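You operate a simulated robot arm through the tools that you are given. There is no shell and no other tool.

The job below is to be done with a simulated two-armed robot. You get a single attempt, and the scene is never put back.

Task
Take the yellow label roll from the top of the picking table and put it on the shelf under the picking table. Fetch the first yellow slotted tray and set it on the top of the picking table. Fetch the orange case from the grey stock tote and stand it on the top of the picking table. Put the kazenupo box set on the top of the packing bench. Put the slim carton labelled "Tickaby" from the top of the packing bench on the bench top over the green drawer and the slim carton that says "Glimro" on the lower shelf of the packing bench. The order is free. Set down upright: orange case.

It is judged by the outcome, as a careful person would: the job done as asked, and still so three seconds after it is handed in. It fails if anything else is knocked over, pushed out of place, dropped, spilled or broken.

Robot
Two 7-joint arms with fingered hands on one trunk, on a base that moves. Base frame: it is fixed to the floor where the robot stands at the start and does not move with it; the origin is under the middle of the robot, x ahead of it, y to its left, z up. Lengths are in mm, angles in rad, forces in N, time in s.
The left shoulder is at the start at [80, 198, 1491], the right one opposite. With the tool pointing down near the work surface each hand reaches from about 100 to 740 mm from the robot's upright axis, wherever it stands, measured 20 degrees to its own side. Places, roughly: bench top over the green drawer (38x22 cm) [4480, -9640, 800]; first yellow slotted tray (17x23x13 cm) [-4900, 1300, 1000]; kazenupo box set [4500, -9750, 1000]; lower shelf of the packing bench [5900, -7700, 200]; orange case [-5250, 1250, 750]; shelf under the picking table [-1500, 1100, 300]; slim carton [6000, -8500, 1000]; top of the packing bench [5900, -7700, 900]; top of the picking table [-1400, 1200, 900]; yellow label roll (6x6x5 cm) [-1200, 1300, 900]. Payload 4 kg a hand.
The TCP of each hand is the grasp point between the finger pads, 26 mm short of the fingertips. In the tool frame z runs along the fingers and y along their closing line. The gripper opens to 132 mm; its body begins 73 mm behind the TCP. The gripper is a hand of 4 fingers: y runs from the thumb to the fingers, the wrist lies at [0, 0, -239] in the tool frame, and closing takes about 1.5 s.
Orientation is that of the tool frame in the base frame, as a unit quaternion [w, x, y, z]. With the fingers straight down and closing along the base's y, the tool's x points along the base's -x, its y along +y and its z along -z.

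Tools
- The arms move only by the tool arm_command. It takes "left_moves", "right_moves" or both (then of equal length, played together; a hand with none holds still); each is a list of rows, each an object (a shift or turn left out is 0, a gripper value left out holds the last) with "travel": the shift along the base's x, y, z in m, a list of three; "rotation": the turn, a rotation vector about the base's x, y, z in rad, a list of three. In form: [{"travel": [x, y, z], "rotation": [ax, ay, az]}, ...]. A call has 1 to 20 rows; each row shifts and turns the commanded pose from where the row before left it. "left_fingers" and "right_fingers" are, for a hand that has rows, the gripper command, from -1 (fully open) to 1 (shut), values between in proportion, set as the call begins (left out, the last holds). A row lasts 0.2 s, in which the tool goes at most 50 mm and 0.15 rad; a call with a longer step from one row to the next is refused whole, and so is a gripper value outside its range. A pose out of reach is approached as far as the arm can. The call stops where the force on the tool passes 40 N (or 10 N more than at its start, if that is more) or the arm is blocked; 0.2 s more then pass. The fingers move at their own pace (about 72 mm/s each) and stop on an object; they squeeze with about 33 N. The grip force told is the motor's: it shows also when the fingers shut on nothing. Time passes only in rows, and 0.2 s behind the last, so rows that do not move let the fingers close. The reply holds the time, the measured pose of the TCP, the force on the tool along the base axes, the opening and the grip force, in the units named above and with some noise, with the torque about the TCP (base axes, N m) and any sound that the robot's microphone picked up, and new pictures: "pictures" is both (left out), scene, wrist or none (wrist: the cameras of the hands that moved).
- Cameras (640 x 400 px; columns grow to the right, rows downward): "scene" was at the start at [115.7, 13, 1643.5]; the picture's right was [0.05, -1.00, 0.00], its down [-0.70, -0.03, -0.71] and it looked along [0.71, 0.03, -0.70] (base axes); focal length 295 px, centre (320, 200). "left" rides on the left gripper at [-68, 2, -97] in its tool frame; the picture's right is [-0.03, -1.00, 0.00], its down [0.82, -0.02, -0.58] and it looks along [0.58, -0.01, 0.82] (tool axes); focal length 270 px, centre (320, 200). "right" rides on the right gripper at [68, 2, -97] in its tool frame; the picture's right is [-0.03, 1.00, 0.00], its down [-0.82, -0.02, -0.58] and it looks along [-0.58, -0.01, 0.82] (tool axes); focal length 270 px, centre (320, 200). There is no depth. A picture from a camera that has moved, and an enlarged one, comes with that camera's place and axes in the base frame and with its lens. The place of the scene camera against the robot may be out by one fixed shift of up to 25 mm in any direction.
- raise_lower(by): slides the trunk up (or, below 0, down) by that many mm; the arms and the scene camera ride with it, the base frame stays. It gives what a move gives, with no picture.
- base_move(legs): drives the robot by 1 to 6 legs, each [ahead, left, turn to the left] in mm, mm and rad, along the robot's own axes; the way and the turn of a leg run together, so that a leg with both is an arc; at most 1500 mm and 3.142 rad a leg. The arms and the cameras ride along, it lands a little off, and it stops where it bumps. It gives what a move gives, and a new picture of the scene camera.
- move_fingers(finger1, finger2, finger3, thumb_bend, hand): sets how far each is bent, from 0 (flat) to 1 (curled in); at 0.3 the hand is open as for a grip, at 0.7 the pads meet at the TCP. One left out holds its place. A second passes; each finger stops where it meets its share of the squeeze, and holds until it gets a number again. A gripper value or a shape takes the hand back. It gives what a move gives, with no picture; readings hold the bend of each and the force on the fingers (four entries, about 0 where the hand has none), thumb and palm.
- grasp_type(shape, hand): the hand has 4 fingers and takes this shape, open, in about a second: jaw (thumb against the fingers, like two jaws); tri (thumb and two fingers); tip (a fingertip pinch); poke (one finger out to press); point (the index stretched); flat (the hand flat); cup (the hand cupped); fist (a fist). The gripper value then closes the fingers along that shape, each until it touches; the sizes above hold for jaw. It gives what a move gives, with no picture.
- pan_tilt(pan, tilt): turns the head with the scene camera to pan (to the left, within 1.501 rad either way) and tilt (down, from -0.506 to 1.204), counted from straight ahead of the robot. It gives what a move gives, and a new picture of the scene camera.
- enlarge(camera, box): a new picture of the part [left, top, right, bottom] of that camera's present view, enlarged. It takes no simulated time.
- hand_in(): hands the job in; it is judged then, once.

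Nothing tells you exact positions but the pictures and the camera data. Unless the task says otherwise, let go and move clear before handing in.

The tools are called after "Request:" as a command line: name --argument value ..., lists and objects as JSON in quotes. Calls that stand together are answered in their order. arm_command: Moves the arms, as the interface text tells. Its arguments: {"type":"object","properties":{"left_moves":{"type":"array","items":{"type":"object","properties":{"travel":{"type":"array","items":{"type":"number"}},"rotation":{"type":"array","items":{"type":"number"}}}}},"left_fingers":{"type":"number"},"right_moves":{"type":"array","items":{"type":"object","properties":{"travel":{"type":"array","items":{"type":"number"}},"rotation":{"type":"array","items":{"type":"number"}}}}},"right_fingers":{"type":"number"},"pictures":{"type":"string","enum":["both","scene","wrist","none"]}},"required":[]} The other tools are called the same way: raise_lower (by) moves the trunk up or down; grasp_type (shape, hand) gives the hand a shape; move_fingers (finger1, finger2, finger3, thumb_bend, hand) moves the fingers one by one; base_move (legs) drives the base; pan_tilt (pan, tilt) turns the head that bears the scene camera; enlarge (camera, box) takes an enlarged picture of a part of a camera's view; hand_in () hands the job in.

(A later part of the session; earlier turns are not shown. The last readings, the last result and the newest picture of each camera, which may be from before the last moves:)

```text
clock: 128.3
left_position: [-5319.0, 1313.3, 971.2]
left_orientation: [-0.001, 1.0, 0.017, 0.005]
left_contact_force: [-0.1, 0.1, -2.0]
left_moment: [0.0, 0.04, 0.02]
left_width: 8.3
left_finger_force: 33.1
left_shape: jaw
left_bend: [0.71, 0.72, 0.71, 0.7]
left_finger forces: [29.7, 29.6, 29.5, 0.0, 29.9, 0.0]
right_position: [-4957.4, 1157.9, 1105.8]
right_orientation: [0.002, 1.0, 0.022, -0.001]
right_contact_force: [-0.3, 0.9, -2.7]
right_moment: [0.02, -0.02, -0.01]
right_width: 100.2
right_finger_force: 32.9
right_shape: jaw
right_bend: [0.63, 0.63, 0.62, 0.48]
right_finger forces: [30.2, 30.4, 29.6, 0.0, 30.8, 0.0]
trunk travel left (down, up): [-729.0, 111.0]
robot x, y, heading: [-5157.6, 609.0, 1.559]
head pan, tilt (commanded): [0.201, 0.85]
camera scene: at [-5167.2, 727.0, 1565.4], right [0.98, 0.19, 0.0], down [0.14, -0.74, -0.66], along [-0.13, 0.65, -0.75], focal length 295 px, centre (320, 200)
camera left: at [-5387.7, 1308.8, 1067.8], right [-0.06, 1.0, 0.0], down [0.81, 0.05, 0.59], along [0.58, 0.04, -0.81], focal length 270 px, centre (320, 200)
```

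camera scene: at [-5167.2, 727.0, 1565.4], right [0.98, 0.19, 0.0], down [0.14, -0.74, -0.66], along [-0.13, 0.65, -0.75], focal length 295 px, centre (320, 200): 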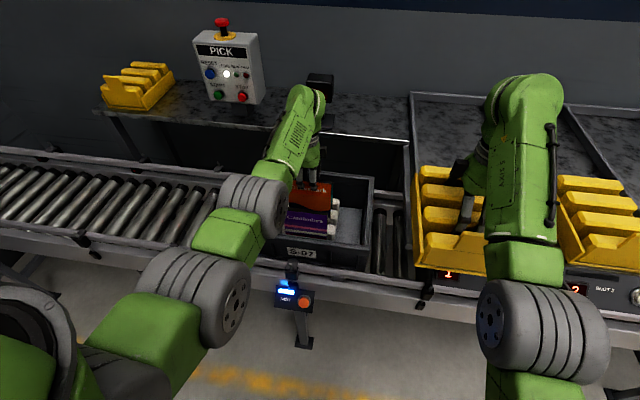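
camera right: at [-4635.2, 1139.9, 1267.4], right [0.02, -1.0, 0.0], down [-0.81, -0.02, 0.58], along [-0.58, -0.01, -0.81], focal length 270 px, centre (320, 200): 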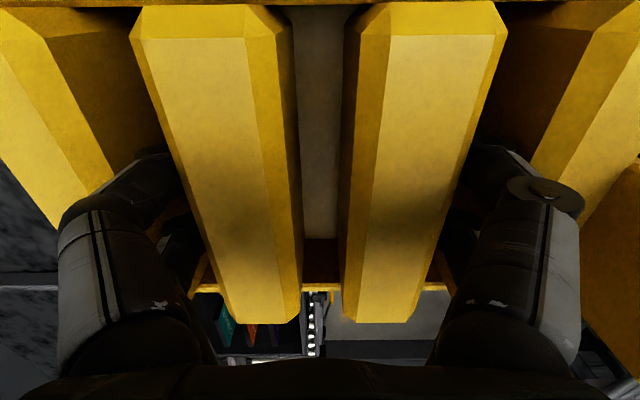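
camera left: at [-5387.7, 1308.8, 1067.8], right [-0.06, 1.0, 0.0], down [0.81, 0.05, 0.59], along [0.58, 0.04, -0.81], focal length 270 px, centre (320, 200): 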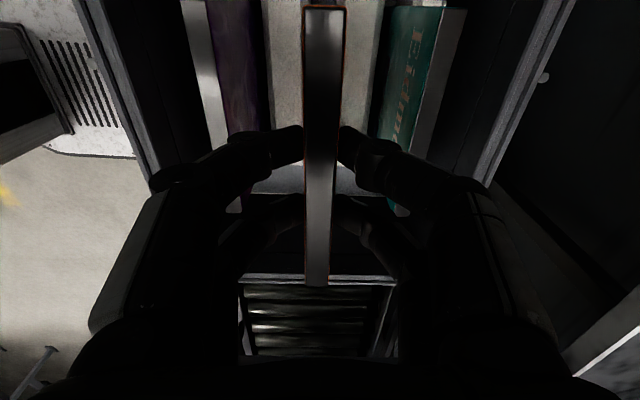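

The case rises cleanly (about 0.2 kg). Continue lifting well clear of the tote.

Request:
arm_command --left_moves '[{"travel": [0, 0, 0.03]}, {"travel": [0, 0, 0.03]}, {"travel": [0, 0, 0.03]}, {"travel": [0, 0, 0.03]}, {"travel": [0, 0, 0.03]}, {"travel": [0, 0, 0.03]}]' --pictures "scene"

Request:
raise_lower --by 105

Request:
enlarge --camera "scene" --box '[0, 0, 640, 400]'

```text
clock: 129.7
left_position: [-5321.2, 1314.5, 1153.4]
left_orientation: [-0.002, 1.0, 0.017, 0.005]
left_contact_force: [0.3, 0.4, -0.9]
left_moment: [0.01, 0.02, -0.01]
left_width: 8.2
left_finger_force: 32.9
left_shape: jaw
left_bend: [0.71, 0.72, 0.71, 0.7]
left_finger forces: [29.8, 29.5, 29.5, 0.1, 29.8, 0.1]
right_position: [-4957.9, 1157.3, 1106.4]
right_orientation: [0.0, 1.0, 0.023, -0.002]
right_contact_force: [-0.5, -0.4, -3.5]
right_moment: [-0.01, -0.02, 0.03]
right_width: 100.0
right_finger_force: 32.4
right_shape: jaw
right_bend: [0.63, 0.63, 0.62, 0.48]
right_finger forces: [30.2, 30.4, 29.5, 0.1, 30.9, 0.0]
trunk travel left (down, up): [-729.0, 111.0]
robot x, y, heading: [-5155.0, 615.5, 1.565]
head pan, tilt (commanded): [0.201, 0.85]
camera scene: at [-5167.2, 726.8, 1565.4], right [0.98, 0.19, 0.0], down [0.14, -0.74, -0.66], along [-0.13, 0.65, -0.75], focal length 295 px, centre (320, 200)
```

scene: 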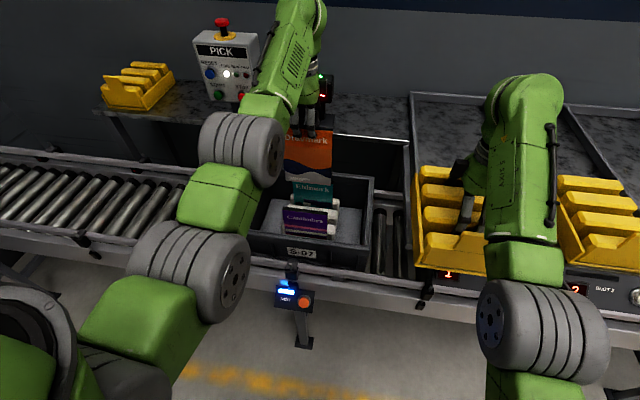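

```text
clock: 131.1
left_position: [-5321.0, 1314.9, 1258.6]
left_orientation: [-0.001, 1.0, 0.018, 0.005]
left_contact_force: [0.2, 1.1, -0.6]
left_moment: [0.0, 0.0, -0.01]
left_width: 8.3
left_finger_force: 32.6
left_shape: jaw
left_bend: [0.71, 0.72, 0.71, 0.7]
left_finger forces: [29.7, 29.5, 29.6, 0.0, 29.9, 0.0]
right_position: [-4957.5, 1159.0, 1211.1]
right_orientation: [0.002, 1.0, 0.022, -0.002]
right_contact_force: [-0.4, 0.0, -3.5]
right_moment: [-0.03, 0.0, 0.02]
right_width: 100.3
right_finger_force: 33.0
right_shape: jaw
right_bend: [0.63, 0.63, 0.62, 0.48]
right_finger forces: [30.2, 30.4, 29.6, 0.0, 30.9, 0.0]
trunk travel left (down, up): [-834.0, 6.0]
robot x, y, heading: [-5154.0, 609.1, 1.566]
head pan, tilt (commanded): [0.201, 0.85]
```

```text
1.00 times, centred on (320, 200) of scene (not enlarged: the box is as wide or as high as the picture)
camera zoom: at [-5167.3, 727.3, 1670.4], right [0.98, 0.19, 0.0], down [0.14, -0.74, -0.66], along [-0.13, 0.65, -0.75], focal length 295 px, centre (320, 200)
```

zoom: 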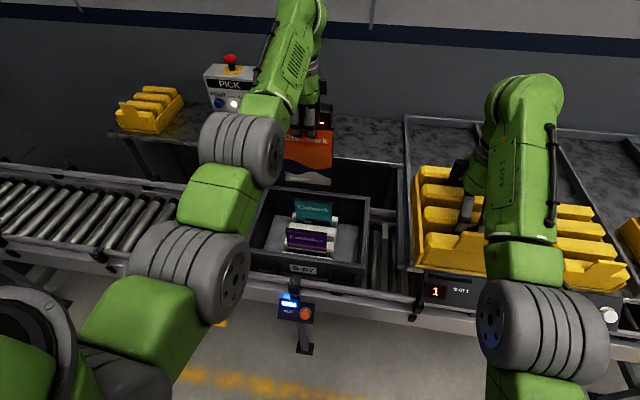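

Both objects are held: case in the left hand, tray in the right. Backing away from the rack.

Request:
base_move --legs '[[-570, 0, 0]]'

Request:
arm_command --left_moves '[{"travel": [0.01, -0.035, -0.015]}, {"travel": [0.01, -0.035, -0.015]}, {"travel": [0.01, -0.035, -0.015]}, {"travel": [0.01, -0.035, -0.015]}, {"travel": [0.01, -0.035, -0.015]}]' --right_moves '[{"travel": [0, -0.02, -0.015]}, {"travel": [0, -0.02, -0.015]}, {"travel": [0, -0.02, -0.015]}, {"travel": [0, -0.02, -0.015]}, {"travel": [0, -0.02, -0.015]}]' --pictures "scene"

```text
clock: 134.3
left_position: [-5330.3, 744.4, 1255.8]
left_orientation: [0.001, 1.0, 0.023, 0.005]
left_contact_force: [-0.5, 0.8, 0.2]
left_moment: [-0.03, -0.01, 0.02]
left_width: 7.9
left_finger_force: 32.9
left_shape: jaw
left_bend: [0.71, 0.72, 0.71, 0.7]
left_finger forces: [29.6, 29.5, 29.6, 0.0, 29.8, 0.0]
right_position: [-4964.0, 589.9, 1210.4]
right_orientation: [0.002, 1.0, 0.027, -0.002]
right_contact_force: [0.1, 0.3, -3.3]
right_moment: [-0.02, -0.03, -0.04]
right_width: 100.4
right_finger_force: 33.1
right_shape: jaw
right_bend: [0.63, 0.63, 0.62, 0.48]
right_finger forces: [30.2, 30.4, 29.7, 0.0, 31.0, 0.0]
trunk travel left (down, up): [-834.0, 6.0]
robot x, y, heading: [-5159.3, 40.4, 1.569]
head pan, tilt (commanded): [0.201, 0.85]
camera scene: at [-5169.7, 159.7, 1670.2], right [0.98, 0.2, 0.0], down [0.15, -0.74, -0.66], along [-0.13, 0.64, -0.75], focal length 295 px, centre (320, 200)
```

scene: 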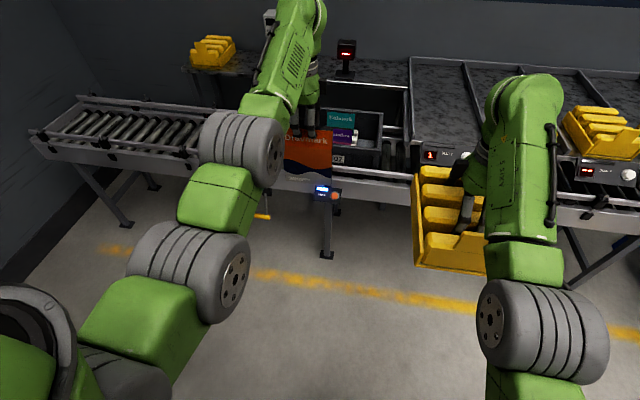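

```text
clock: 135.5
left_position: [-5278.8, 562.5, 1185.3]
left_orientation: [-0.003, 1.0, 0.022, 0.004]
left_contact_force: [0.7, -0.9, -0.2]
left_moment: [0.0, -0.01, 0.02]
left_width: 8.1
left_finger_force: 33.3
left_shape: jaw
left_bend: [0.71, 0.72, 0.71, 0.7]
left_finger forces: [29.8, 29.6, 29.6, 0.0, 29.8, 0.1]
right_position: [-4963.7, 503.9, 1122.4]
right_orientation: [0.001, 1.0, 0.028, -0.002]
right_contact_force: [0.2, -0.5, -2.1]
right_moment: [0.01, -0.01, 0.0]
right_width: 99.9
right_finger_force: 33.2
right_shape: jaw
right_bend: [0.63, 0.63, 0.62, 0.48]
right_finger forces: [30.3, 30.5, 29.6, 0.0, 30.9, 0.0]
right hand out of reach, approached as far as the arm can: row 1, 2, 3
trunk travel left (down, up): [-834.0, 6.0]
robot x, y, heading: [-5156.2, 39.1, 1.571]
head pan, tilt (commanded): [0.201, 0.85]
camera scene: at [-5169.4, 151.5, 1670.9], right [0.98, 0.2, 0.0], down [0.15, -0.73, -0.66], along [-0.13, 0.65, -0.75], focal length 295 px, centre (320, 200)
```

scene: 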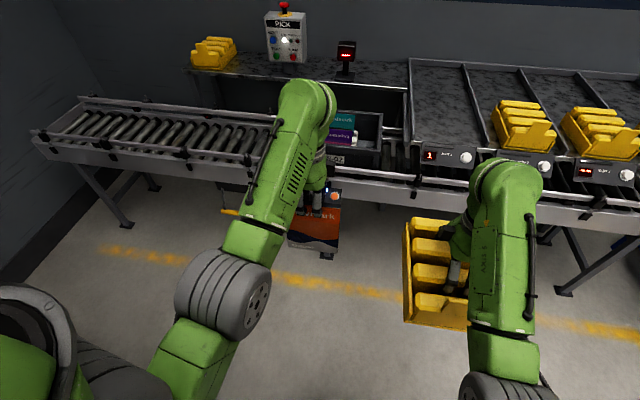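

Both hands are retracted with their loads. I'll back 60 mm more for clearance and strafe right along the aisle to x≈−1400.

Request:
base_move --legs '[[-60, 0, 0], [0, -1250, 0], [0, -1250, 0], [0, -1250, 0]]'

Request:
pan_tilt --pan 0.0 --tilt 0.75

```text
clock: 154.3
left_position: [-1524.5, 568.5, 1183.6]
left_orientation: [-0.001, 1.0, 0.027, 0.006]
left_contact_force: [0.5, 0.3, -0.8]
left_moment: [0.02, -0.01, -0.03]
left_width: 8.2
left_finger_force: 32.8
left_shape: jaw
left_bend: [0.71, 0.72, 0.71, 0.7]
left_finger forces: [29.7, 29.6, 29.6, 0.0, 29.9, 0.1]
right_position: [-1209.0, 512.7, 1121.5]
right_orientation: [0.002, 1.0, 0.032, -0.001]
right_contact_force: [0.0, -0.1, -3.5]
right_moment: [0.02, -0.03, -0.01]
right_width: 100.2
right_finger_force: 33.2
right_shape: jaw
right_bend: [0.63, 0.63, 0.62, 0.48]
right_finger forces: [30.1, 30.4, 29.8, 0.0, 30.9, 0.0]
trunk travel left (down, up): [-834.0, 6.0]
robot x, y, heading: [-1394.7, 43.0, 1.581]
head pan, tilt (commanded): [0.201, 0.85]
camera scene: at [-1411.4, 158.8, 1670.4], right [0.98, 0.21, 0.0], down [0.16, -0.73, -0.66], along [-0.14, 0.64, -0.75], focal length 295 px, centre (320, 200)
```

scene: 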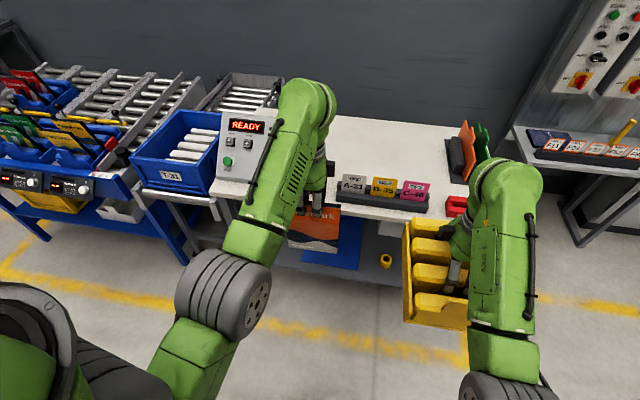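

```text
clock: 155.0
left_position: [-1523.0, 569.8, 1183.3]
left_orientation: [0.0, 1.0, 0.027, 0.005]
left_contact_force: [0.2, -0.3, -1.3]
left_moment: [0.01, 0.03, 0.02]
left_width: 8.0
left_finger_force: 32.8
left_shape: jaw
left_bend: [0.71, 0.72, 0.71, 0.7]
left_finger forces: [29.7, 29.6, 29.6, 0.1, 29.8, 0.1]
right_position: [-1208.5, 512.9, 1121.2]
right_orientation: [0.002, 1.0, 0.031, -0.002]
right_contact_force: [0.2, 1.1, -3.5]
right_moment: [-0.02, 0.0, -0.01]
right_width: 100.1
right_finger_force: 32.7
right_shape: jaw
right_bend: [0.63, 0.63, 0.62, 0.48]
right_finger forces: [30.2, 30.4, 29.6, 0.1, 30.9, 0.0]
trunk travel left (down, up): [-834.0, 6.0]
robot x, y, heading: [-1401.0, 45.3, 1.579]
head pan, tilt (commanded): [0.0, 0.75]
camera scene: at [-1394.9, 165.3, 1678.4], right [1.0, 0.01, 0.0], down [0.01, -0.68, -0.73], along [-0.01, 0.73, -0.68], focal length 295 px, centre (320, 200)
```

scene: 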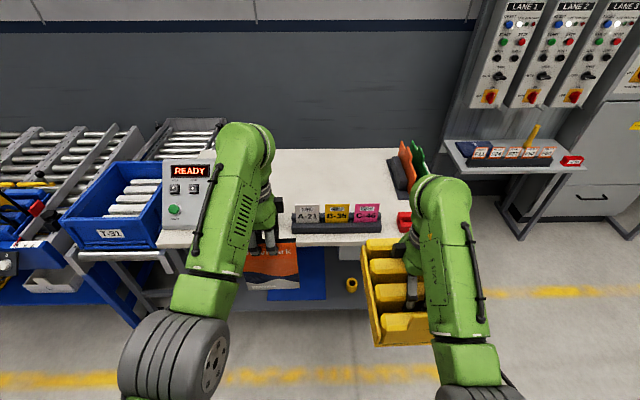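

I'm in front of the picking table. I'll extend and raise both hands before driving in, so the case clears the scanner and the tray clears the cards.

Request:
arm_command --left_moves '[{"travel": [0.003, 0.033, 0.019]}, {"travel": [0.003, 0.033, 0.019]}, {"travel": [0.003, 0.033, 0.019]}, {"travel": [0.003, 0.033, 0.019]}]' --right_moves '[{"travel": [0, 0.025, 0.0225]}, {"travel": [0, 0.025, 0.0225]}, {"travel": [0, 0.025, 0.0225]}, {"travel": [0, 0.025, 0.0225]}]' --pictures "scene"

```text
clock: 156.0
left_position: [-1511.6, 703.7, 1257.3]
left_orientation: [0.0, 1.0, 0.026, 0.004]
left_contact_force: [-0.3, 0.2, -1.8]
left_moment: [-0.01, -0.03, 0.01]
left_width: 8.1
left_finger_force: 32.8
left_shape: jaw
left_bend: [0.71, 0.72, 0.71, 0.7]
left_finger forces: [29.6, 29.4, 29.5, 0.0, 29.7, 0.0]
right_position: [-1207.0, 613.8, 1207.8]
right_orientation: [0.003, 0.999, 0.032, -0.003]
right_contact_force: [-0.5, -0.2, -3.2]
right_moment: [-0.02, -0.01, -0.02]
right_width: 100.2
right_finger_force: 32.7
right_shape: jaw
right_bend: [0.63, 0.63, 0.62, 0.48]
right_finger forces: [30.0, 30.3, 29.5, 0.0, 30.8, 0.0]
trunk travel left (down, up): [-834.0, 6.0]
robot x, y, heading: [-1397.0, 43.3, 1.583]
head pan, tilt (commanded): [0.0, 0.75]
camera scene: at [-1394.0, 167.9, 1678.2], right [1.0, 0.01, 0.0], down [0.01, -0.68, -0.73], along [-0.01, 0.73, -0.68], focal length 295 px, centre (320, 200)
```

scene: 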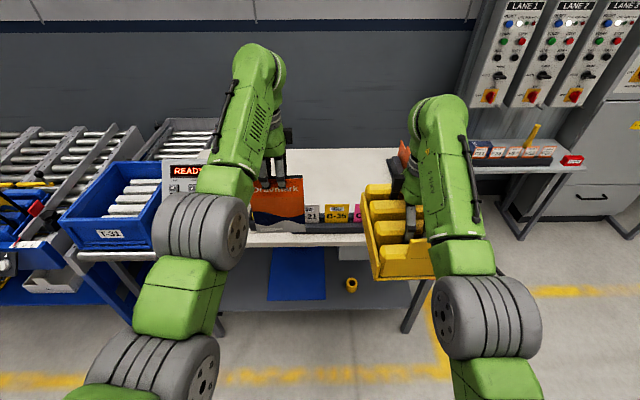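

Heights are safe (case bottom ≈1060, tray bottom ≈1128). Driving forward 500 mm.

Request:
base_move --legs '[[500, 0, -0.01]]'

Request:
pan_tilt --pan 0.0 --tilt 0.95

```text
clock: 158.9
left_position: [-1504.2, 1189.0, 1260.7]
left_orientation: [-0.002, 1.0, 0.019, 0.005]
left_contact_force: [-0.2, -1.1, -1.2]
left_moment: [0.0, 0.02, -0.03]
left_width: 8.1
left_finger_force: 33.2
left_shape: jaw
left_bend: [0.71, 0.72, 0.71, 0.7]
left_finger forces: [29.8, 29.5, 29.5, 0.0, 29.8, 0.0]
right_position: [-1201.5, 1097.4, 1210.4]
right_orientation: [0.002, 1.0, 0.024, -0.002]
right_contact_force: [0.6, -0.1, -3.2]
right_moment: [0.02, -0.02, 0.03]
right_width: 100.3
right_finger_force: 33.0
right_shape: jaw
right_bend: [0.63, 0.63, 0.63, 0.48]
right_finger forces: [30.1, 30.3, 29.5, 0.1, 30.8, 0.0]
trunk travel left (down, up): [-834.0, 6.0]
robot x, y, heading: [-1399.7, 530.1, 1.565]
head pan, tilt (commanded): [0.0, 0.75]
camera scene: at [-1394.8, 651.6, 1678.7], right [1.0, 0.0, 0.0], down [0.0, -0.68, -0.73], along [0.0, 0.73, -0.68], focal length 295 px, centre (320, 200)
```

scene: 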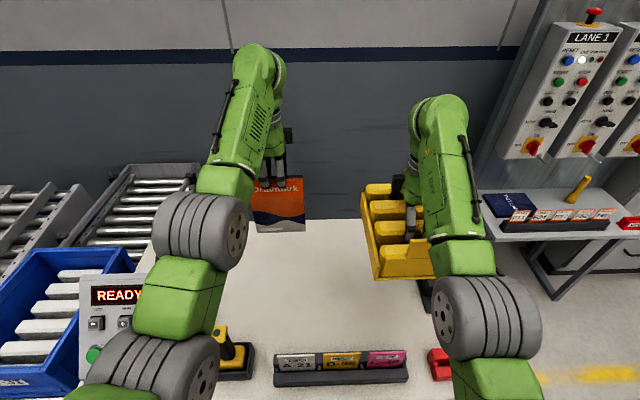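

```text
clock: 159.6
left_position: [-1504.3, 1190.0, 1259.9]
left_orientation: [-0.002, 1.0, 0.019, 0.006]
left_contact_force: [0.4, 0.6, -0.9]
left_moment: [0.0, -0.01, -0.01]
left_width: 7.9
left_finger_force: 32.8
left_shape: jaw
left_bend: [0.71, 0.72, 0.71, 0.7]
left_finger forces: [29.7, 29.5, 29.5, 0.1, 29.7, 0.0]
right_position: [-1201.6, 1098.2, 1210.9]
right_orientation: [0.001, 1.0, 0.024, -0.002]
right_contact_force: [0.5, 0.8, -2.3]
right_moment: [0.03, 0.01, 0.01]
right_width: 100.1
right_finger_force: 32.7
right_shape: jaw
right_bend: [0.63, 0.63, 0.62, 0.48]
right_finger forces: [30.0, 30.2, 29.4, 0.1, 30.8, 0.0]
trunk travel left (down, up): [-834.0, 6.0]
robot x, y, heading: [-1399.0, 531.4, 1.567]
head pan, tilt (commanded): [0.0, 0.949]
camera scene: at [-1394.9, 643.5, 1663.1], right [1.0, 0.0, 0.0], down [0.0, -0.81, -0.58], along [0.0, 0.58, -0.81], focal length 295 px, centre (320, 200)
```

scene: 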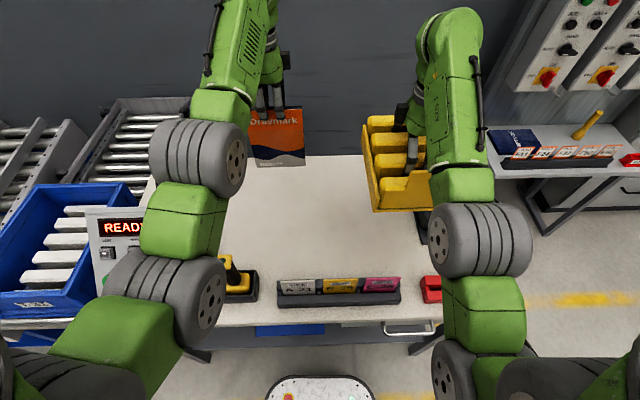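

Positions look good. I'll place the tray first: move it to about (−1245, 1190) and lower it toward the table.

Request:
arm_command --right_moves '[{"travel": [-0.0062, 0.0131, -0.03]}, {"travel": [-0.0062, 0.0131, -0.03]}, {"travel": [-0.0062, 0.0131, -0.03]}, {"travel": [-0.0062, 0.0131, -0.03]}, {"travel": [-0.0062, 0.0131, -0.03]}, {"travel": [-0.0062, 0.0131, -0.03]}, {"travel": [-0.0062, 0.0131, -0.03]}]' --pictures "both"

```text
clock: 161.2
left_position: [-1503.4, 1191.3, 1256.7]
left_orientation: [0.001, 1.0, 0.02, 0.006]
left_contact_force: [-0.3, 0.2, -0.1]
left_moment: [-0.02, 0.01, -0.02]
left_width: 8.3
left_finger_force: 33.1
left_shape: jaw
left_bend: [0.71, 0.72, 0.71, 0.7]
left_finger forces: [29.7, 29.6, 29.5, 0.1, 29.6, 0.0]
right_position: [-1244.7, 1192.9, 999.1]
right_orientation: [0.003, 1.0, 0.025, -0.003]
right_contact_force: [0.6, 0.8, -3.1]
right_moment: [0.01, -0.03, -0.02]
right_width: 100.0
right_finger_force: 32.7
right_shape: jaw
right_bend: [0.63, 0.63, 0.63, 0.48]
right_finger forces: [30.1, 30.3, 29.6, 0.1, 30.8, 0.1]
trunk travel left (down, up): [-834.0, 6.0]
robot x, y, heading: [-1399.6, 532.5, 1.564]
head pan, tilt (commanded): [0.0, 0.949]
camera scene: at [-1395.1, 646.5, 1662.8], right [1.0, 0.0, 0.0], down [0.0, -0.81, -0.58], along [0.0, 0.58, -0.81], focal length 295 px, centre (320, 200)
camera right: at [-1176.4, 1193.6, 1095.8], right [0.02, -1.0, 0.0], down [-0.81, -0.02, 0.58], along [-0.58, -0.02, -0.81], focal length 270 px, centre (320, 200)
```

scene: 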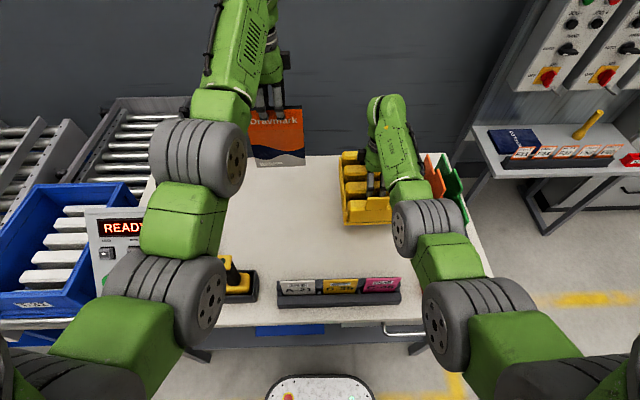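
right: 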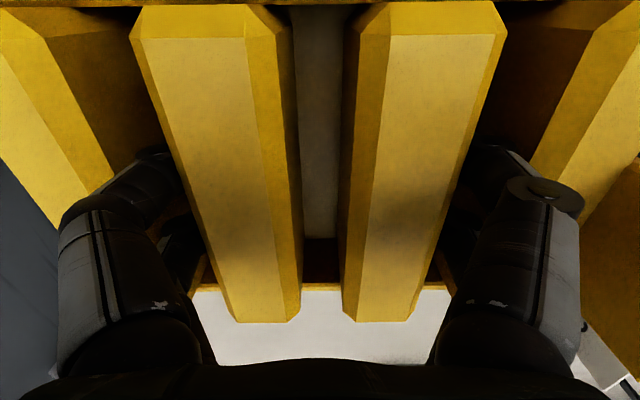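

The tray is over free table surface. Lower it gently to contact.

Request:
arm_command --right_moves '[{"travel": [0, 0, -0.02]}, {"travel": [0, 0, -0.015]}, {"travel": [0, 0, -0.01]}]' --pictures "none"

Request:
arm_command --right_moves '[{"travel": [0, 0, -0.004]}, {"travel": [0, 0, -0.004]}, {}]' --pictures "none"

Request:
arm_command --right_moves '[{"travel": [0, 0, -0.004]}, {}]' --pictures "none"

```text
clock: 162.0
left_position: [-1503.6, 1191.6, 1258.1]
left_orientation: [0.0, 1.0, 0.019, 0.005]
left_contact_force: [0.7, -0.2, -0.3]
left_moment: [-0.01, 0.0, 0.01]
left_width: 7.8
left_finger_force: 33.1
left_shape: jaw
left_bend: [0.71, 0.72, 0.71, 0.7]
left_finger forces: [29.7, 29.5, 29.5, 0.1, 29.7, 0.0]
right_position: [-1242.9, 1190.7, 954.6]
right_orientation: [0.002, 1.0, 0.024, -0.002]
right_contact_force: [-1.0, 0.3, -3.9]
right_moment: [-0.02, -0.02, 0.03]
right_width: 99.9
right_finger_force: 33.0
right_shape: jaw
right_bend: [0.63, 0.63, 0.63, 0.48]
right_finger forces: [30.2, 30.3, 29.5, 0.1, 30.8, 0.1]
trunk travel left (down, up): [-834.0, 6.0]
robot x, y, heading: [-1401.0, 531.2, 1.563]
head pan, tilt (commanded): [0.0, 0.949]
```

```text
clock: 162.8
left_position: [-1503.3, 1192.2, 1259.0]
left_orientation: [-0.001, 1.0, 0.019, 0.005]
left_contact_force: [0.4, 0.3, -0.5]
left_moment: [-0.04, 0.02, 0.0]
left_width: 7.9
left_finger_force: 32.8
left_shape: jaw
left_bend: [0.71, 0.72, 0.71, 0.7]
left_finger forces: [29.6, 29.5, 29.6, 0.1, 29.6, 0.1]
right_position: [-1243.3, 1190.3, 946.3]
right_orientation: [0.002, 1.0, 0.024, -0.001]
right_contact_force: [-0.1, 0.0, -2.6]
right_moment: [0.03, -0.01, -0.02]
right_width: 100.2
right_finger_force: 32.7
right_shape: jaw
right_bend: [0.63, 0.63, 0.63, 0.48]
right_finger forces: [30.1, 30.3, 29.6, 0.0, 30.8, 0.0]
trunk travel left (down, up): [-834.0, 6.0]
robot x, y, heading: [-1397.5, 533.2, 1.571]
head pan, tilt (commanded): [0.0, 0.949]
```

```text
clock: 163.4
left_position: [-1504.1, 1191.1, 1258.4]
left_orientation: [0.0, 1.0, 0.019, 0.005]
left_contact_force: [-0.5, 0.9, -0.8]
left_moment: [0.0, 0.04, 0.03]
left_width: 8.2
left_finger_force: 33.1
left_shape: jaw
left_bend: [0.71, 0.72, 0.71, 0.7]
left_finger forces: [29.6, 29.4, 29.5, 0.0, 29.7, 0.1]
right_position: [-1243.3, 1191.3, 941.9]
right_orientation: [0.002, 1.0, 0.025, -0.002]
right_contact_force: [0.5, 0.4, -3.7]
right_moment: [-0.01, -0.01, -0.03]
right_width: 99.8
right_finger_force: 33.2
right_shape: jaw
right_bend: [0.63, 0.63, 0.63, 0.48]
right_finger forces: [30.1, 30.2, 29.6, 0.0, 30.8, 0.1]
trunk travel left (down, up): [-834.0, 6.0]
robot x, y, heading: [-1400.3, 532.0, 1.568]
head pan, tilt (commanded): [0.0, 0.949]
```

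Not in contact yet (still −3 to −4 N weight). Continue in small steps.

Request:
arm_command --right_moves '[{"travel": [0, 0, -0.004]}, {}]' --pictures "none"

Request:
arm_command --right_moves '[{"travel": [0, 0, -0.004]}, {}]' --pictures "none"

Request:
arm_command --right_moves '[{"travel": [0, 0, -0.003]}, {}]' --pictures "scene"

```text
clock: 164.0
left_position: [-1503.9, 1191.8, 1258.4]
left_orientation: [-0.002, 1.0, 0.019, 0.005]
left_contact_force: [0.2, 0.4, -0.5]
left_moment: [-0.03, 0.01, -0.03]
left_width: 8.0
left_finger_force: 33.1
left_shape: jaw
left_bend: [0.71, 0.72, 0.71, 0.7]
left_finger forces: [29.7, 29.5, 29.5, 0.0, 29.7, 0.0]
right_position: [-1244.3, 1190.9, 938.2]
right_orientation: [0.001, 1.0, 0.024, -0.001]
right_contact_force: [0.4, -0.4, -3.6]
right_moment: [-0.02, 0.02, -0.01]
right_width: 99.9
right_finger_force: 32.6
right_shape: jaw
right_bend: [0.63, 0.63, 0.63, 0.48]
right_finger forces: [30.2, 30.3, 29.6, 0.1, 30.9, 0.0]
trunk travel left (down, up): [-834.0, 6.0]
robot x, y, heading: [-1398.4, 532.3, 1.571]
head pan, tilt (commanded): [0.0, 0.949]
```

```text
clock: 164.6
left_position: [-1503.1, 1190.6, 1258.4]
left_orientation: [-0.001, 1.0, 0.019, 0.005]
left_contact_force: [-0.2, 0.0, -1.7]
left_moment: [0.01, -0.02, 0.0]
left_width: 8.3
left_finger_force: 32.8
left_shape: jaw
left_bend: [0.71, 0.72, 0.71, 0.7]
left_finger forces: [29.7, 29.5, 29.6, 0.0, 29.7, 0.1]
right_position: [-1244.8, 1191.4, 933.7]
right_orientation: [0.001, 1.0, 0.025, -0.001]
right_contact_force: [0.1, -1.0, -3.2]
right_moment: [0.0, -0.04, 0.02]
right_width: 100.1
right_finger_force: 32.9
right_shape: jaw
right_bend: [0.63, 0.63, 0.63, 0.48]
right_finger forces: [30.0, 30.3, 29.6, 0.0, 30.8, 0.0]
trunk travel left (down, up): [-834.0, 6.0]
robot x, y, heading: [-1398.8, 531.9, 1.568]
head pan, tilt (commanded): [0.0, 0.949]
```

```text
clock: 165.2
left_position: [-1503.0, 1192.0, 1258.4]
left_orientation: [-0.001, 1.0, 0.019, 0.005]
left_contact_force: [-0.6, 0.3, -0.6]
left_moment: [-0.01, 0.01, 0.0]
left_width: 7.9
left_finger_force: 32.9
left_shape: jaw
left_bend: [0.71, 0.72, 0.71, 0.7]
left_finger forces: [29.7, 29.5, 29.5, 0.1, 29.8, 0.1]
right_position: [-1244.1, 1190.3, 931.1]
right_orientation: [0.001, 1.0, 0.025, -0.002]
right_contact_force: [-0.2, 0.4, -3.6]
right_moment: [-0.02, 0.02, 0.0]
right_width: 100.0
right_finger_force: 32.6
right_shape: jaw
right_bend: [0.63, 0.63, 0.63, 0.48]
right_finger forces: [30.1, 30.3, 29.6, 0.1, 30.9, 0.0]
trunk travel left (down, up): [-834.0, 6.0]
robot x, y, heading: [-1398.3, 531.4, 1.566]
head pan, tilt (commanded): [0.0, 0.949]
camera scene: at [-1394.9, 645.2, 1662.9], right [1.0, 0.0, 0.0], down [0.0, -0.81, -0.58], along [0.0, 0.58, -0.81], focal length 295 px, centre (320, 200)
```

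scene: 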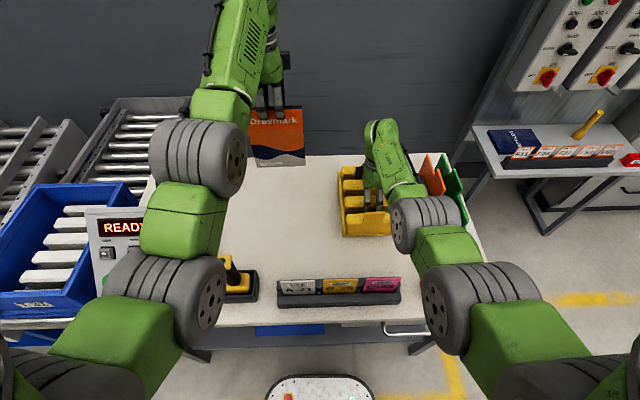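

Request:
arm_command --right_moves '[{"travel": [0, 0, -0.003]}, {"travel": [0, 0, -0.002]}, {}]' --pictures "none"

Request:
arm_command --right_moves '[{"travel": [0, 0, -0.003]}, {"travel": [0, 0, -0.001]}, {}]' --pictures "none"

Request:
enlarge --camera "scene" --box '[300, 120, 500, 260]'

```text
clock: 166.0
left_position: [-1503.6, 1189.2, 1259.6]
left_orientation: [-0.001, 1.0, 0.019, 0.006]
left_contact_force: [1.5, -0.2, -1.1]
left_moment: [-0.01, 0.0, 0.0]
left_width: 8.1
left_finger_force: 32.4
left_shape: jaw
left_bend: [0.71, 0.72, 0.71, 0.7]
left_finger forces: [29.6, 29.4, 29.5, 0.0, 29.8, 0.0]
right_position: [-1245.7, 1190.0, 929.2]
right_orientation: [-0.001, 1.0, 0.024, -0.002]
right_contact_force: [1.3, 1.6, 13.3]
right_moment: [-0.34, -0.03, 0.02]
right_width: 99.9
right_finger_force: 33.3
right_shape: jaw
right_bend: [0.63, 0.64, 0.63, 0.48]
right_finger forces: [30.3, 30.4, 30.3, 0.0, 31.7, 0.1]
trunk travel left (down, up): [-834.0, 6.0]
robot x, y, heading: [-1397.4, 535.2, 1.566]
head pan, tilt (commanded): [0.0, 0.949]
```

```text
clock: 166.8
left_position: [-1502.7, 1186.3, 1261.4]
left_orientation: [-0.003, 1.0, 0.019, 0.005]
left_contact_force: [-0.4, -0.5, -0.7]
left_moment: [-0.02, 0.01, 0.0]
left_width: 8.1
left_finger_force: 33.2
left_shape: jaw
left_bend: [0.71, 0.72, 0.71, 0.7]
left_finger forces: [29.7, 29.4, 29.6, 0.0, 29.7, 0.0]
right_position: [-1244.1, 1190.3, 929.4]
right_orientation: [-0.004, 1.0, 0.025, -0.002]
right_contact_force: [6.3, 5.1, 35.0]
right_moment: [-0.68, -0.14, 0.08]
right_width: 99.2
right_finger_force: 32.9
right_shape: jaw
right_bend: [0.64, 0.65, 0.63, 0.48]
right_finger forces: [31.1, 31.3, 32.7, 0.0, 35.0, 0.1]
trunk travel left (down, up): [-834.0, 6.0]
robot x, y, heading: [-1398.6, 533.2, 1.569]
head pan, tilt (commanded): [0.0, 0.949]
```

```text
2.86 times, centred on (400, 190) of scene
camera zoom: at [-1395.2, 638.7, 1663.6], right [1.0, 0.0, 0.0], down [0.0, -0.81, -0.58], along [0.0, 0.58, -0.81], focal length 844 px, centre (91, 229)
```

zoom: 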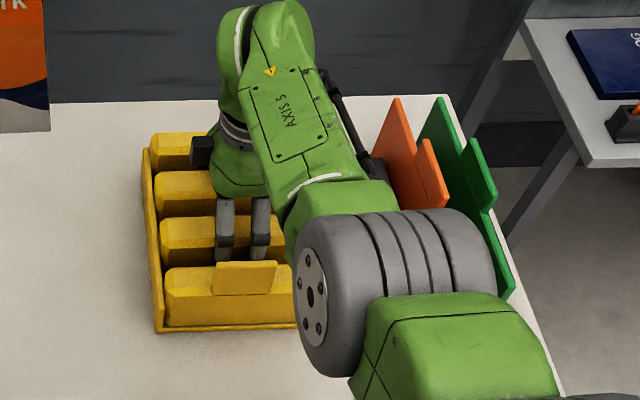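

The tray is on the table (35 N). I'll ease off, then open just enough (to ~104 mm) to slip the fingers out of the slots.

Request:
arm_command --right_moves '[{"travel": [0, 0, 0.003]}, {"travel": [0, 0, 0.002]}, {}]' --pictures "none"

Request:
arm_command --right_moves '[{}, {}, {}, {}]' --right_fingers -0.57 --pictures "wrist"

```text
clock: 167.6
left_position: [-1503.3, 1189.3, 1261.1]
left_orientation: [-0.002, 1.0, 0.019, 0.006]
left_contact_force: [0.1, -0.1, -0.5]
left_moment: [-0.02, -0.01, 0.06]
left_width: 8.3
left_finger_force: 33.3
left_shape: jaw
left_bend: [0.71, 0.72, 0.71, 0.7]
left_finger forces: [29.8, 29.5, 29.5, 0.0, 29.6, 0.1]
right_position: [-1245.4, 1188.9, 929.7]
right_orientation: [0.001, 1.0, 0.024, -0.002]
right_contact_force: [3.3, 8.4, 21.9]
right_moment: [0.25, -0.08, 0.02]
right_width: 99.1
right_finger_force: 32.8
right_shape: jaw
right_bend: [0.64, 0.65, 0.63, 0.48]
right_finger forces: [30.7, 30.8, 33.9, 0.0, 35.7, 0.1]
trunk travel left (down, up): [-834.0, 6.0]
robot x, y, heading: [-1400.3, 532.8, 1.568]
head pan, tilt (commanded): [0.0, 0.949]
```

```text
clock: 168.6
left_position: [-1503.8, 1189.7, 1259.3]
left_orientation: [-0.001, 1.0, 0.019, 0.005]
left_contact_force: [0.7, -0.4, -0.4]
left_moment: [0.0, -0.01, 0.0]
left_width: 7.9
left_finger_force: 32.7
left_shape: jaw
left_bend: [0.71, 0.72, 0.71, 0.7]
left_finger forces: [29.6, 29.5, 29.6, 0.1, 29.7, 0.1]
right_position: [-1245.6, 1188.0, 926.9]
right_orientation: [0.002, 1.0, 0.025, -0.002]
right_contact_force: [0.2, -1.2, -1.9]
right_moment: [0.0, 0.02, -0.02]
right_width: 104.0
right_finger_force: 0.1
right_shape: jaw
right_bend: [0.6, 0.6, 0.6, 0.47]
right_finger forces: [0.5, 0.4, 0.1, 0.0, 0.1, 0.0]
trunk travel left (down, up): [-834.0, 6.0]
robot x, y, heading: [-1399.5, 534.6, 1.567]
head pan, tilt (commanded): [0.0, 0.949]
camera right: at [-1176.5, 1189.6, 1023.8], right [0.02, -1.0, 0.0], down [-0.81, -0.02, 0.58], along [-0.58, -0.02, -0.81], focal length 270 px, centre (320, 200)
```

right: 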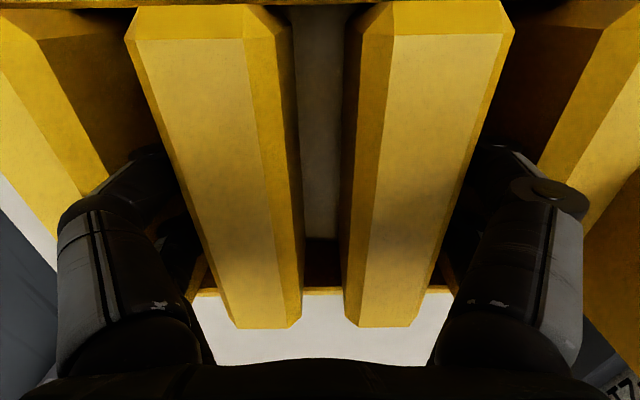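

Released. Lift the right hand straight up out of the slots.

Request:
arm_command --right_moves '[{"travel": [0, 0, 0.008]}, {"travel": [0, 0, 0.012]}, {"travel": [0, 0, 0.015]}, {"travel": [0, 0, 0.02]}]' --pictures "both"

```text
clock: 169.6
left_position: [-1504.8, 1190.9, 1259.0]
left_orientation: [0.0, 1.0, 0.019, 0.006]
left_contact_force: [0.7, -0.9, -1.4]
left_moment: [0.02, 0.0, -0.01]
left_width: 8.0
left_finger_force: 32.9
left_shape: jaw
left_bend: [0.71, 0.72, 0.71, 0.7]
left_finger forces: [29.8, 29.5, 29.5, 0.0, 29.7, 0.1]
right_position: [-1245.1, 1189.0, 981.8]
right_orientation: [0.002, 1.0, 0.024, -0.001]
right_contact_force: [0.4, 0.7, 0.4]
right_moment: [0.02, 0.01, 0.0]
right_width: 103.8
right_finger_force: 0.1
right_shape: jaw
right_bend: [0.6, 0.6, 0.6, 0.47]
right_finger forces: [0.0, 0.0, 0.0, 0.0, 0.1, 0.1]
trunk travel left (down, up): [-834.0, 6.0]
robot x, y, heading: [-1396.8, 529.2, 1.569]
head pan, tilt (commanded): [0.0, 0.949]
camera scene: at [-1395.2, 644.3, 1663.0], right [1.0, 0.0, 0.0], down [0.0, -0.81, -0.58], along [0.0, 0.58, -0.81], focal length 295 px, centre (320, 200)
camera right: at [-1176.7, 1191.6, 1078.9], right [0.02, -1.0, 0.0], down [-0.81, -0.02, 0.58], along [-0.58, -0.02, -0.81], focal length 270 px, centre (320, 200)
```

scene: 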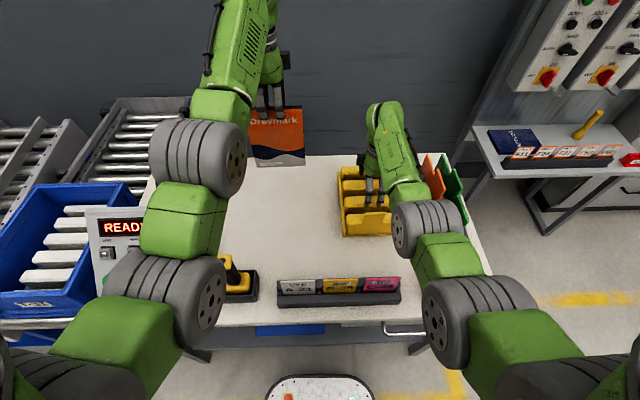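
right: 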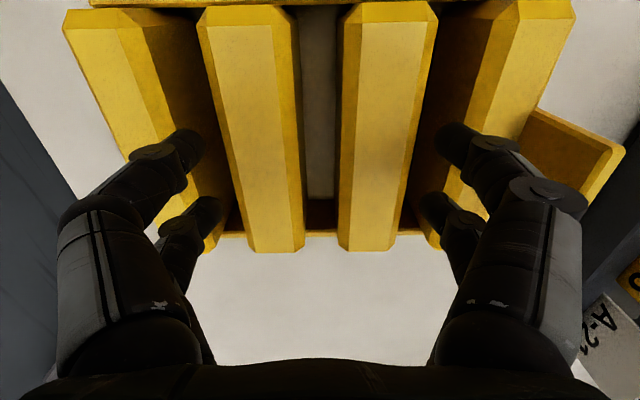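

The tray stands on the table. Now I'll raise the right hand clear and lower the case with the left.

Request:
arm_command --left_moves '[{"travel": [0, 0, -0.03]}, {"travel": [0, 0, -0.03]}, {"travel": [0, 0, -0.03]}, {"travel": [0, 0, -0.03]}, {"travel": [0, 0, -0.03]}]' --right_moves '[{"travel": [0.02, 0, 0.035]}, {"travel": [0.02, 0, 0.035]}, {"travel": [0.02, 0, 0.035]}, {"travel": [0.02, 0, 0.035]}, {"travel": [0, 0, 0.02]}]' --pictures "both"

```text
clock: 170.8
left_position: [-1504.1, 1190.7, 1109.9]
left_orientation: [0.0, 1.0, 0.019, 0.005]
left_contact_force: [-0.7, -0.3, -1.3]
left_moment: [-0.02, 0.02, -0.01]
left_width: 7.9
left_finger_force: 32.7
left_shape: jaw
left_bend: [0.71, 0.72, 0.71, 0.7]
left_finger forces: [29.7, 29.6, 29.5, 0.1, 29.7, 0.1]
right_position: [-1164.6, 1190.0, 1142.6]
right_orientation: [0.002, 1.0, 0.024, -0.001]
right_contact_force: [0.4, 0.3, -0.2]
right_moment: [-0.03, 0.01, -0.01]
right_width: 104.1
right_finger_force: 0.0
right_shape: jaw
right_bend: [0.6, 0.6, 0.6, 0.47]
right_finger forces: [0.1, 0.0, 0.1, 0.0, 0.0, 0.1]
trunk travel left (down, up): [-834.0, 6.0]
robot x, y, heading: [-1400.9, 534.3, 1.57]
head pan, tilt (commanded): [0.0, 0.949]
camera scene: at [-1395.3, 644.6, 1663.0], right [1.0, 0.0, 0.0], down [0.0, -0.81, -0.58], along [0.0, 0.58, -0.81], focal length 295 px, centre (320, 200)
camera right: at [-1096.7, 1191.3, 1239.7], right [0.02, -1.0, 0.0], down [-0.81, -0.02, 0.58], along [-0.58, -0.02, -0.81], focal length 270 px, centre (320, 200)
camera left: at [-1572.6, 1187.0, 1203.9], right [-0.06, 1.0, 0.0], down [0.81, 0.05, 0.59], along [0.58, 0.04, -0.81], focal length 270 px, centre (320, 200)
```

scene: 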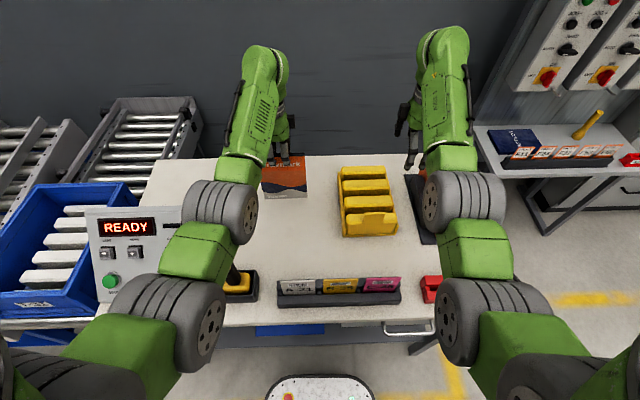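
right: 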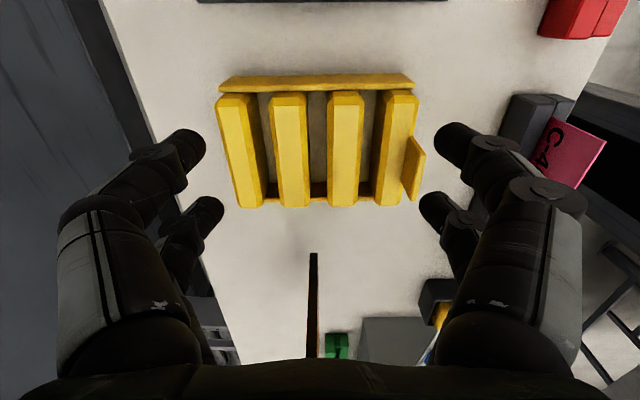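
left: 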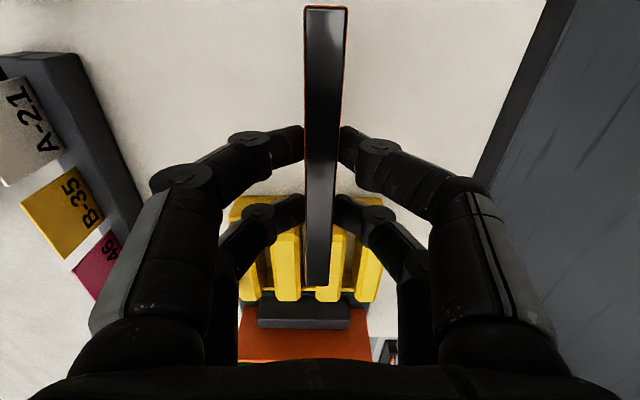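

The right camera sees the case edge-on; I'll zoom to check that it hangs vertical.

Request:
enlarge --camera "right" --box '[260, 230, 380, 370]'

Request:
enlarge --camera "scene" --box '[220, 120, 350, 230]'

```text
2.86 times, centred on (320, 300) of right
camera zoom: at [-1096.7, 1191.3, 1239.7], right [0.02, -1.0, 0.0], down [-0.81, -0.02, 0.58], along [-0.58, -0.02, -0.81], focal length 772 px, centre (320, -86)
```

zoom: 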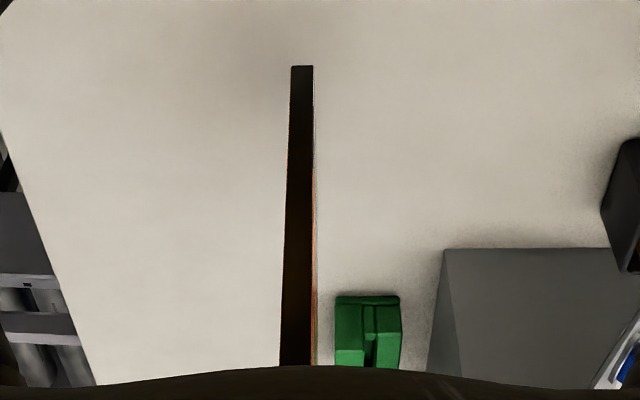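

```text
3.64 times, centred on (285, 175) of scene
camera zoom: at [-1395.3, 644.6, 1663.0], right [1.0, 0.0, 0.0], down [0.0, -0.81, -0.58], along [0.0, 0.58, -0.81], focal length 1074 px, centre (447, 291)
```

zoom: 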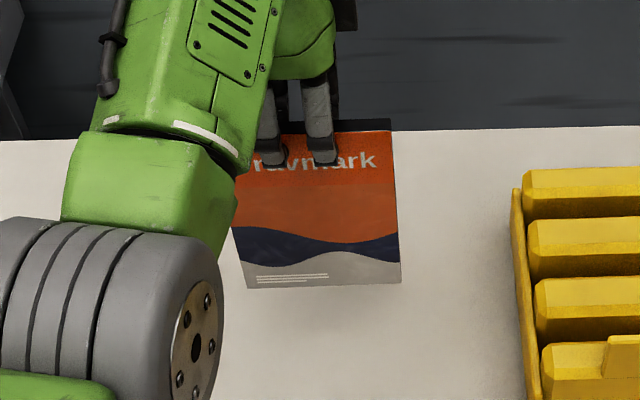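

The case hangs vertical within about 0.5°. Lower it toward the table.

Request:
arm_command --left_moves '[{"travel": [0, 0, -0.02]}, {"travel": [0, 0, -0.015]}, {"travel": [0, 0, -0.012]}, {}]' --pictures "none"

Request:
arm_command --left_moves '[{"travel": [0, 0, -0.003]}, {"travel": [0, 0, -0.003]}, {}]' --pictures "none"

Request:
enlarge --camera "scene" --box '[220, 120, 350, 230]'

```text
clock: 171.8
left_position: [-1503.9, 1191.3, 1060.5]
left_orientation: [-0.001, 1.0, 0.019, 0.005]
left_contact_force: [0.0, 0.1, 0.2]
left_moment: [-0.02, -0.02, -0.02]
left_width: 7.8
left_finger_force: 32.3
left_shape: jaw
left_bend: [0.71, 0.72, 0.71, 0.7]
left_finger forces: [29.8, 29.5, 29.6, 0.0, 29.7, 0.0]
right_position: [-1163.7, 1190.0, 1142.2]
right_orientation: [0.002, 1.0, 0.024, -0.002]
right_contact_force: [0.2, -0.1, -0.2]
right_moment: [0.02, 0.03, -0.03]
right_width: 104.0
right_finger_force: 0.1
right_shape: jaw
right_bend: [0.6, 0.6, 0.6, 0.47]
right_finger forces: [0.0, 0.1, 0.1, 0.1, 0.0, 0.0]
trunk travel left (down, up): [-834.0, 6.0]
robot x, y, heading: [-1403.0, 531.2, 1.566]
head pan, tilt (commanded): [0.0, 0.949]
```

```text
clock: 172.6
left_position: [-1503.0, 1191.2, 1054.9]
left_orientation: [-0.001, 1.0, 0.019, 0.005]
left_contact_force: [1.0, -0.1, -1.1]
left_moment: [0.02, 0.01, 0.0]
left_width: 8.0
left_finger_force: 32.7
left_shape: jaw
left_bend: [0.71, 0.72, 0.71, 0.7]
left_finger forces: [29.7, 29.6, 29.5, 0.0, 29.7, 0.1]
right_position: [-1165.1, 1190.0, 1143.4]
right_orientation: [0.003, 1.0, 0.024, -0.001]
right_contact_force: [-1.1, -0.4, -0.1]
right_moment: [0.0, 0.01, -0.03]
right_width: 103.6
right_finger_force: 0.0
right_shape: jaw
right_bend: [0.6, 0.6, 0.6, 0.47]
right_finger forces: [0.0, 0.1, 0.1, 0.0, 0.1, 0.0]
trunk travel left (down, up): [-834.0, 6.0]
robot x, y, heading: [-1398.1, 533.7, 1.566]
head pan, tilt (commanded): [0.0, 0.949]
```

```text
3.64 times, centred on (285, 175) of scene
camera zoom: at [-1394.9, 644.3, 1663.0], right [1.0, 0.0, 0.0], down [0.0, -0.81, -0.58], along [0.0, 0.58, -0.81], focal length 1074 px, centre (447, 291)
```

zoom: 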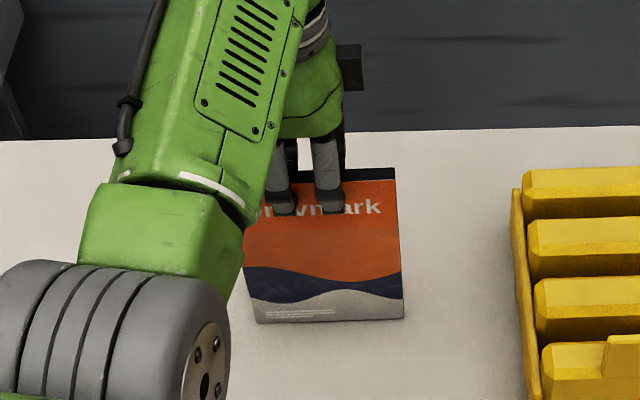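

Very close to the table. Continue in 2–3 mm steps.

Request:
arm_command --left_moves '[{"travel": [0, 0, -0.0025]}, {"travel": [0, 0, -0.0025]}, {}]' --pictures "none"

Request:
arm_command --left_moves '[{"travel": [0, 0, -0.002]}, {}]' --pictures "none"

Request:
arm_command --left_moves '[{"travel": [0, 0, -0.002]}, {}]' --pictures "none"

```text
clock: 173.4
left_position: [-1504.7, 1190.0, 1052.4]
left_orientation: [-0.003, 1.0, 0.019, 0.005]
left_contact_force: [2.2, 0.4, 10.5]
left_moment: [-0.01, 0.09, 0.0]
left_width: 8.4
left_finger_force: 32.9
left_shape: jaw
left_bend: [0.72, 0.72, 0.72, 0.7]
left_finger forces: [31.5, 30.4, 30.3, 0.1, 31.7, 0.0]
right_position: [-1164.5, 1189.4, 1143.7]
right_orientation: [0.001, 1.0, 0.024, -0.001]
right_contact_force: [0.3, -0.4, -0.7]
right_moment: [-0.02, -0.01, 0.01]
right_width: 103.7
right_finger_force: 0.1
right_shape: jaw
right_bend: [0.6, 0.6, 0.6, 0.47]
right_finger forces: [0.0, 0.0, 0.0, 0.0, 0.0, 0.0]
trunk travel left (down, up): [-834.0, 6.0]
robot x, y, heading: [-1397.4, 531.2, 1.568]
head pan, tilt (commanded): [0.0, 0.949]
```

```text
clock: 174.0
left_position: [-1503.4, 1189.2, 1052.6]
left_orientation: [-0.004, 1.0, 0.019, 0.006]
left_contact_force: [1.0, 0.9, 20.2]
left_moment: [0.03, 0.08, 0.01]
left_width: 8.5
left_finger_force: 32.7
left_shape: jaw
left_bend: [0.72, 0.72, 0.72, 0.71]
left_finger forces: [32.9, 31.9, 31.9, 0.0, 33.7, 0.1]
right_position: [-1165.2, 1186.4, 1143.3]
right_orientation: [0.0, 1.0, 0.025, -0.002]
right_contact_force: [0.4, -0.4, 0.4]
right_moment: [-0.04, -0.01, 0.0]
right_width: 103.9
right_finger_force: 0.1
right_shape: jaw
right_bend: [0.6, 0.6, 0.6, 0.47]
right_finger forces: [0.0, 0.0, 0.0, 0.0, 0.1, 0.0]
trunk travel left (down, up): [-834.0, 6.0]
robot x, y, heading: [-1400.2, 529.4, 1.568]
head pan, tilt (commanded): [0.0, 0.949]
```

```text
clock: 174.6
left_position: [-1503.1, 1188.0, 1052.3]
left_orientation: [-0.005, 1.0, 0.019, 0.005]
left_contact_force: [1.1, 1.2, 29.5]
left_moment: [0.06, 0.12, 0.01]
left_width: 8.9
left_finger_force: 32.7
left_shape: jaw
left_bend: [0.72, 0.72, 0.72, 0.71]
left_finger forces: [34.5, 33.5, 33.5, 0.0, 36.0, 0.0]
right_position: [-1164.7, 1186.3, 1145.3]
right_orientation: [0.0, 1.0, 0.024, -0.003]
right_contact_force: [-0.1, 0.0, 0.6]
right_moment: [0.01, -0.04, 0.0]
right_width: 104.0
right_finger_force: 0.0
right_shape: jaw
right_bend: [0.6, 0.6, 0.6, 0.47]
right_finger forces: [0.0, 0.0, 0.0, 0.0, 0.0, 0.0]
trunk travel left (down, up): [-834.0, 6.0]
robot x, y, heading: [-1400.9, 535.3, 1.567]
head pan, tilt (commanded): [0.0, 0.949]
```

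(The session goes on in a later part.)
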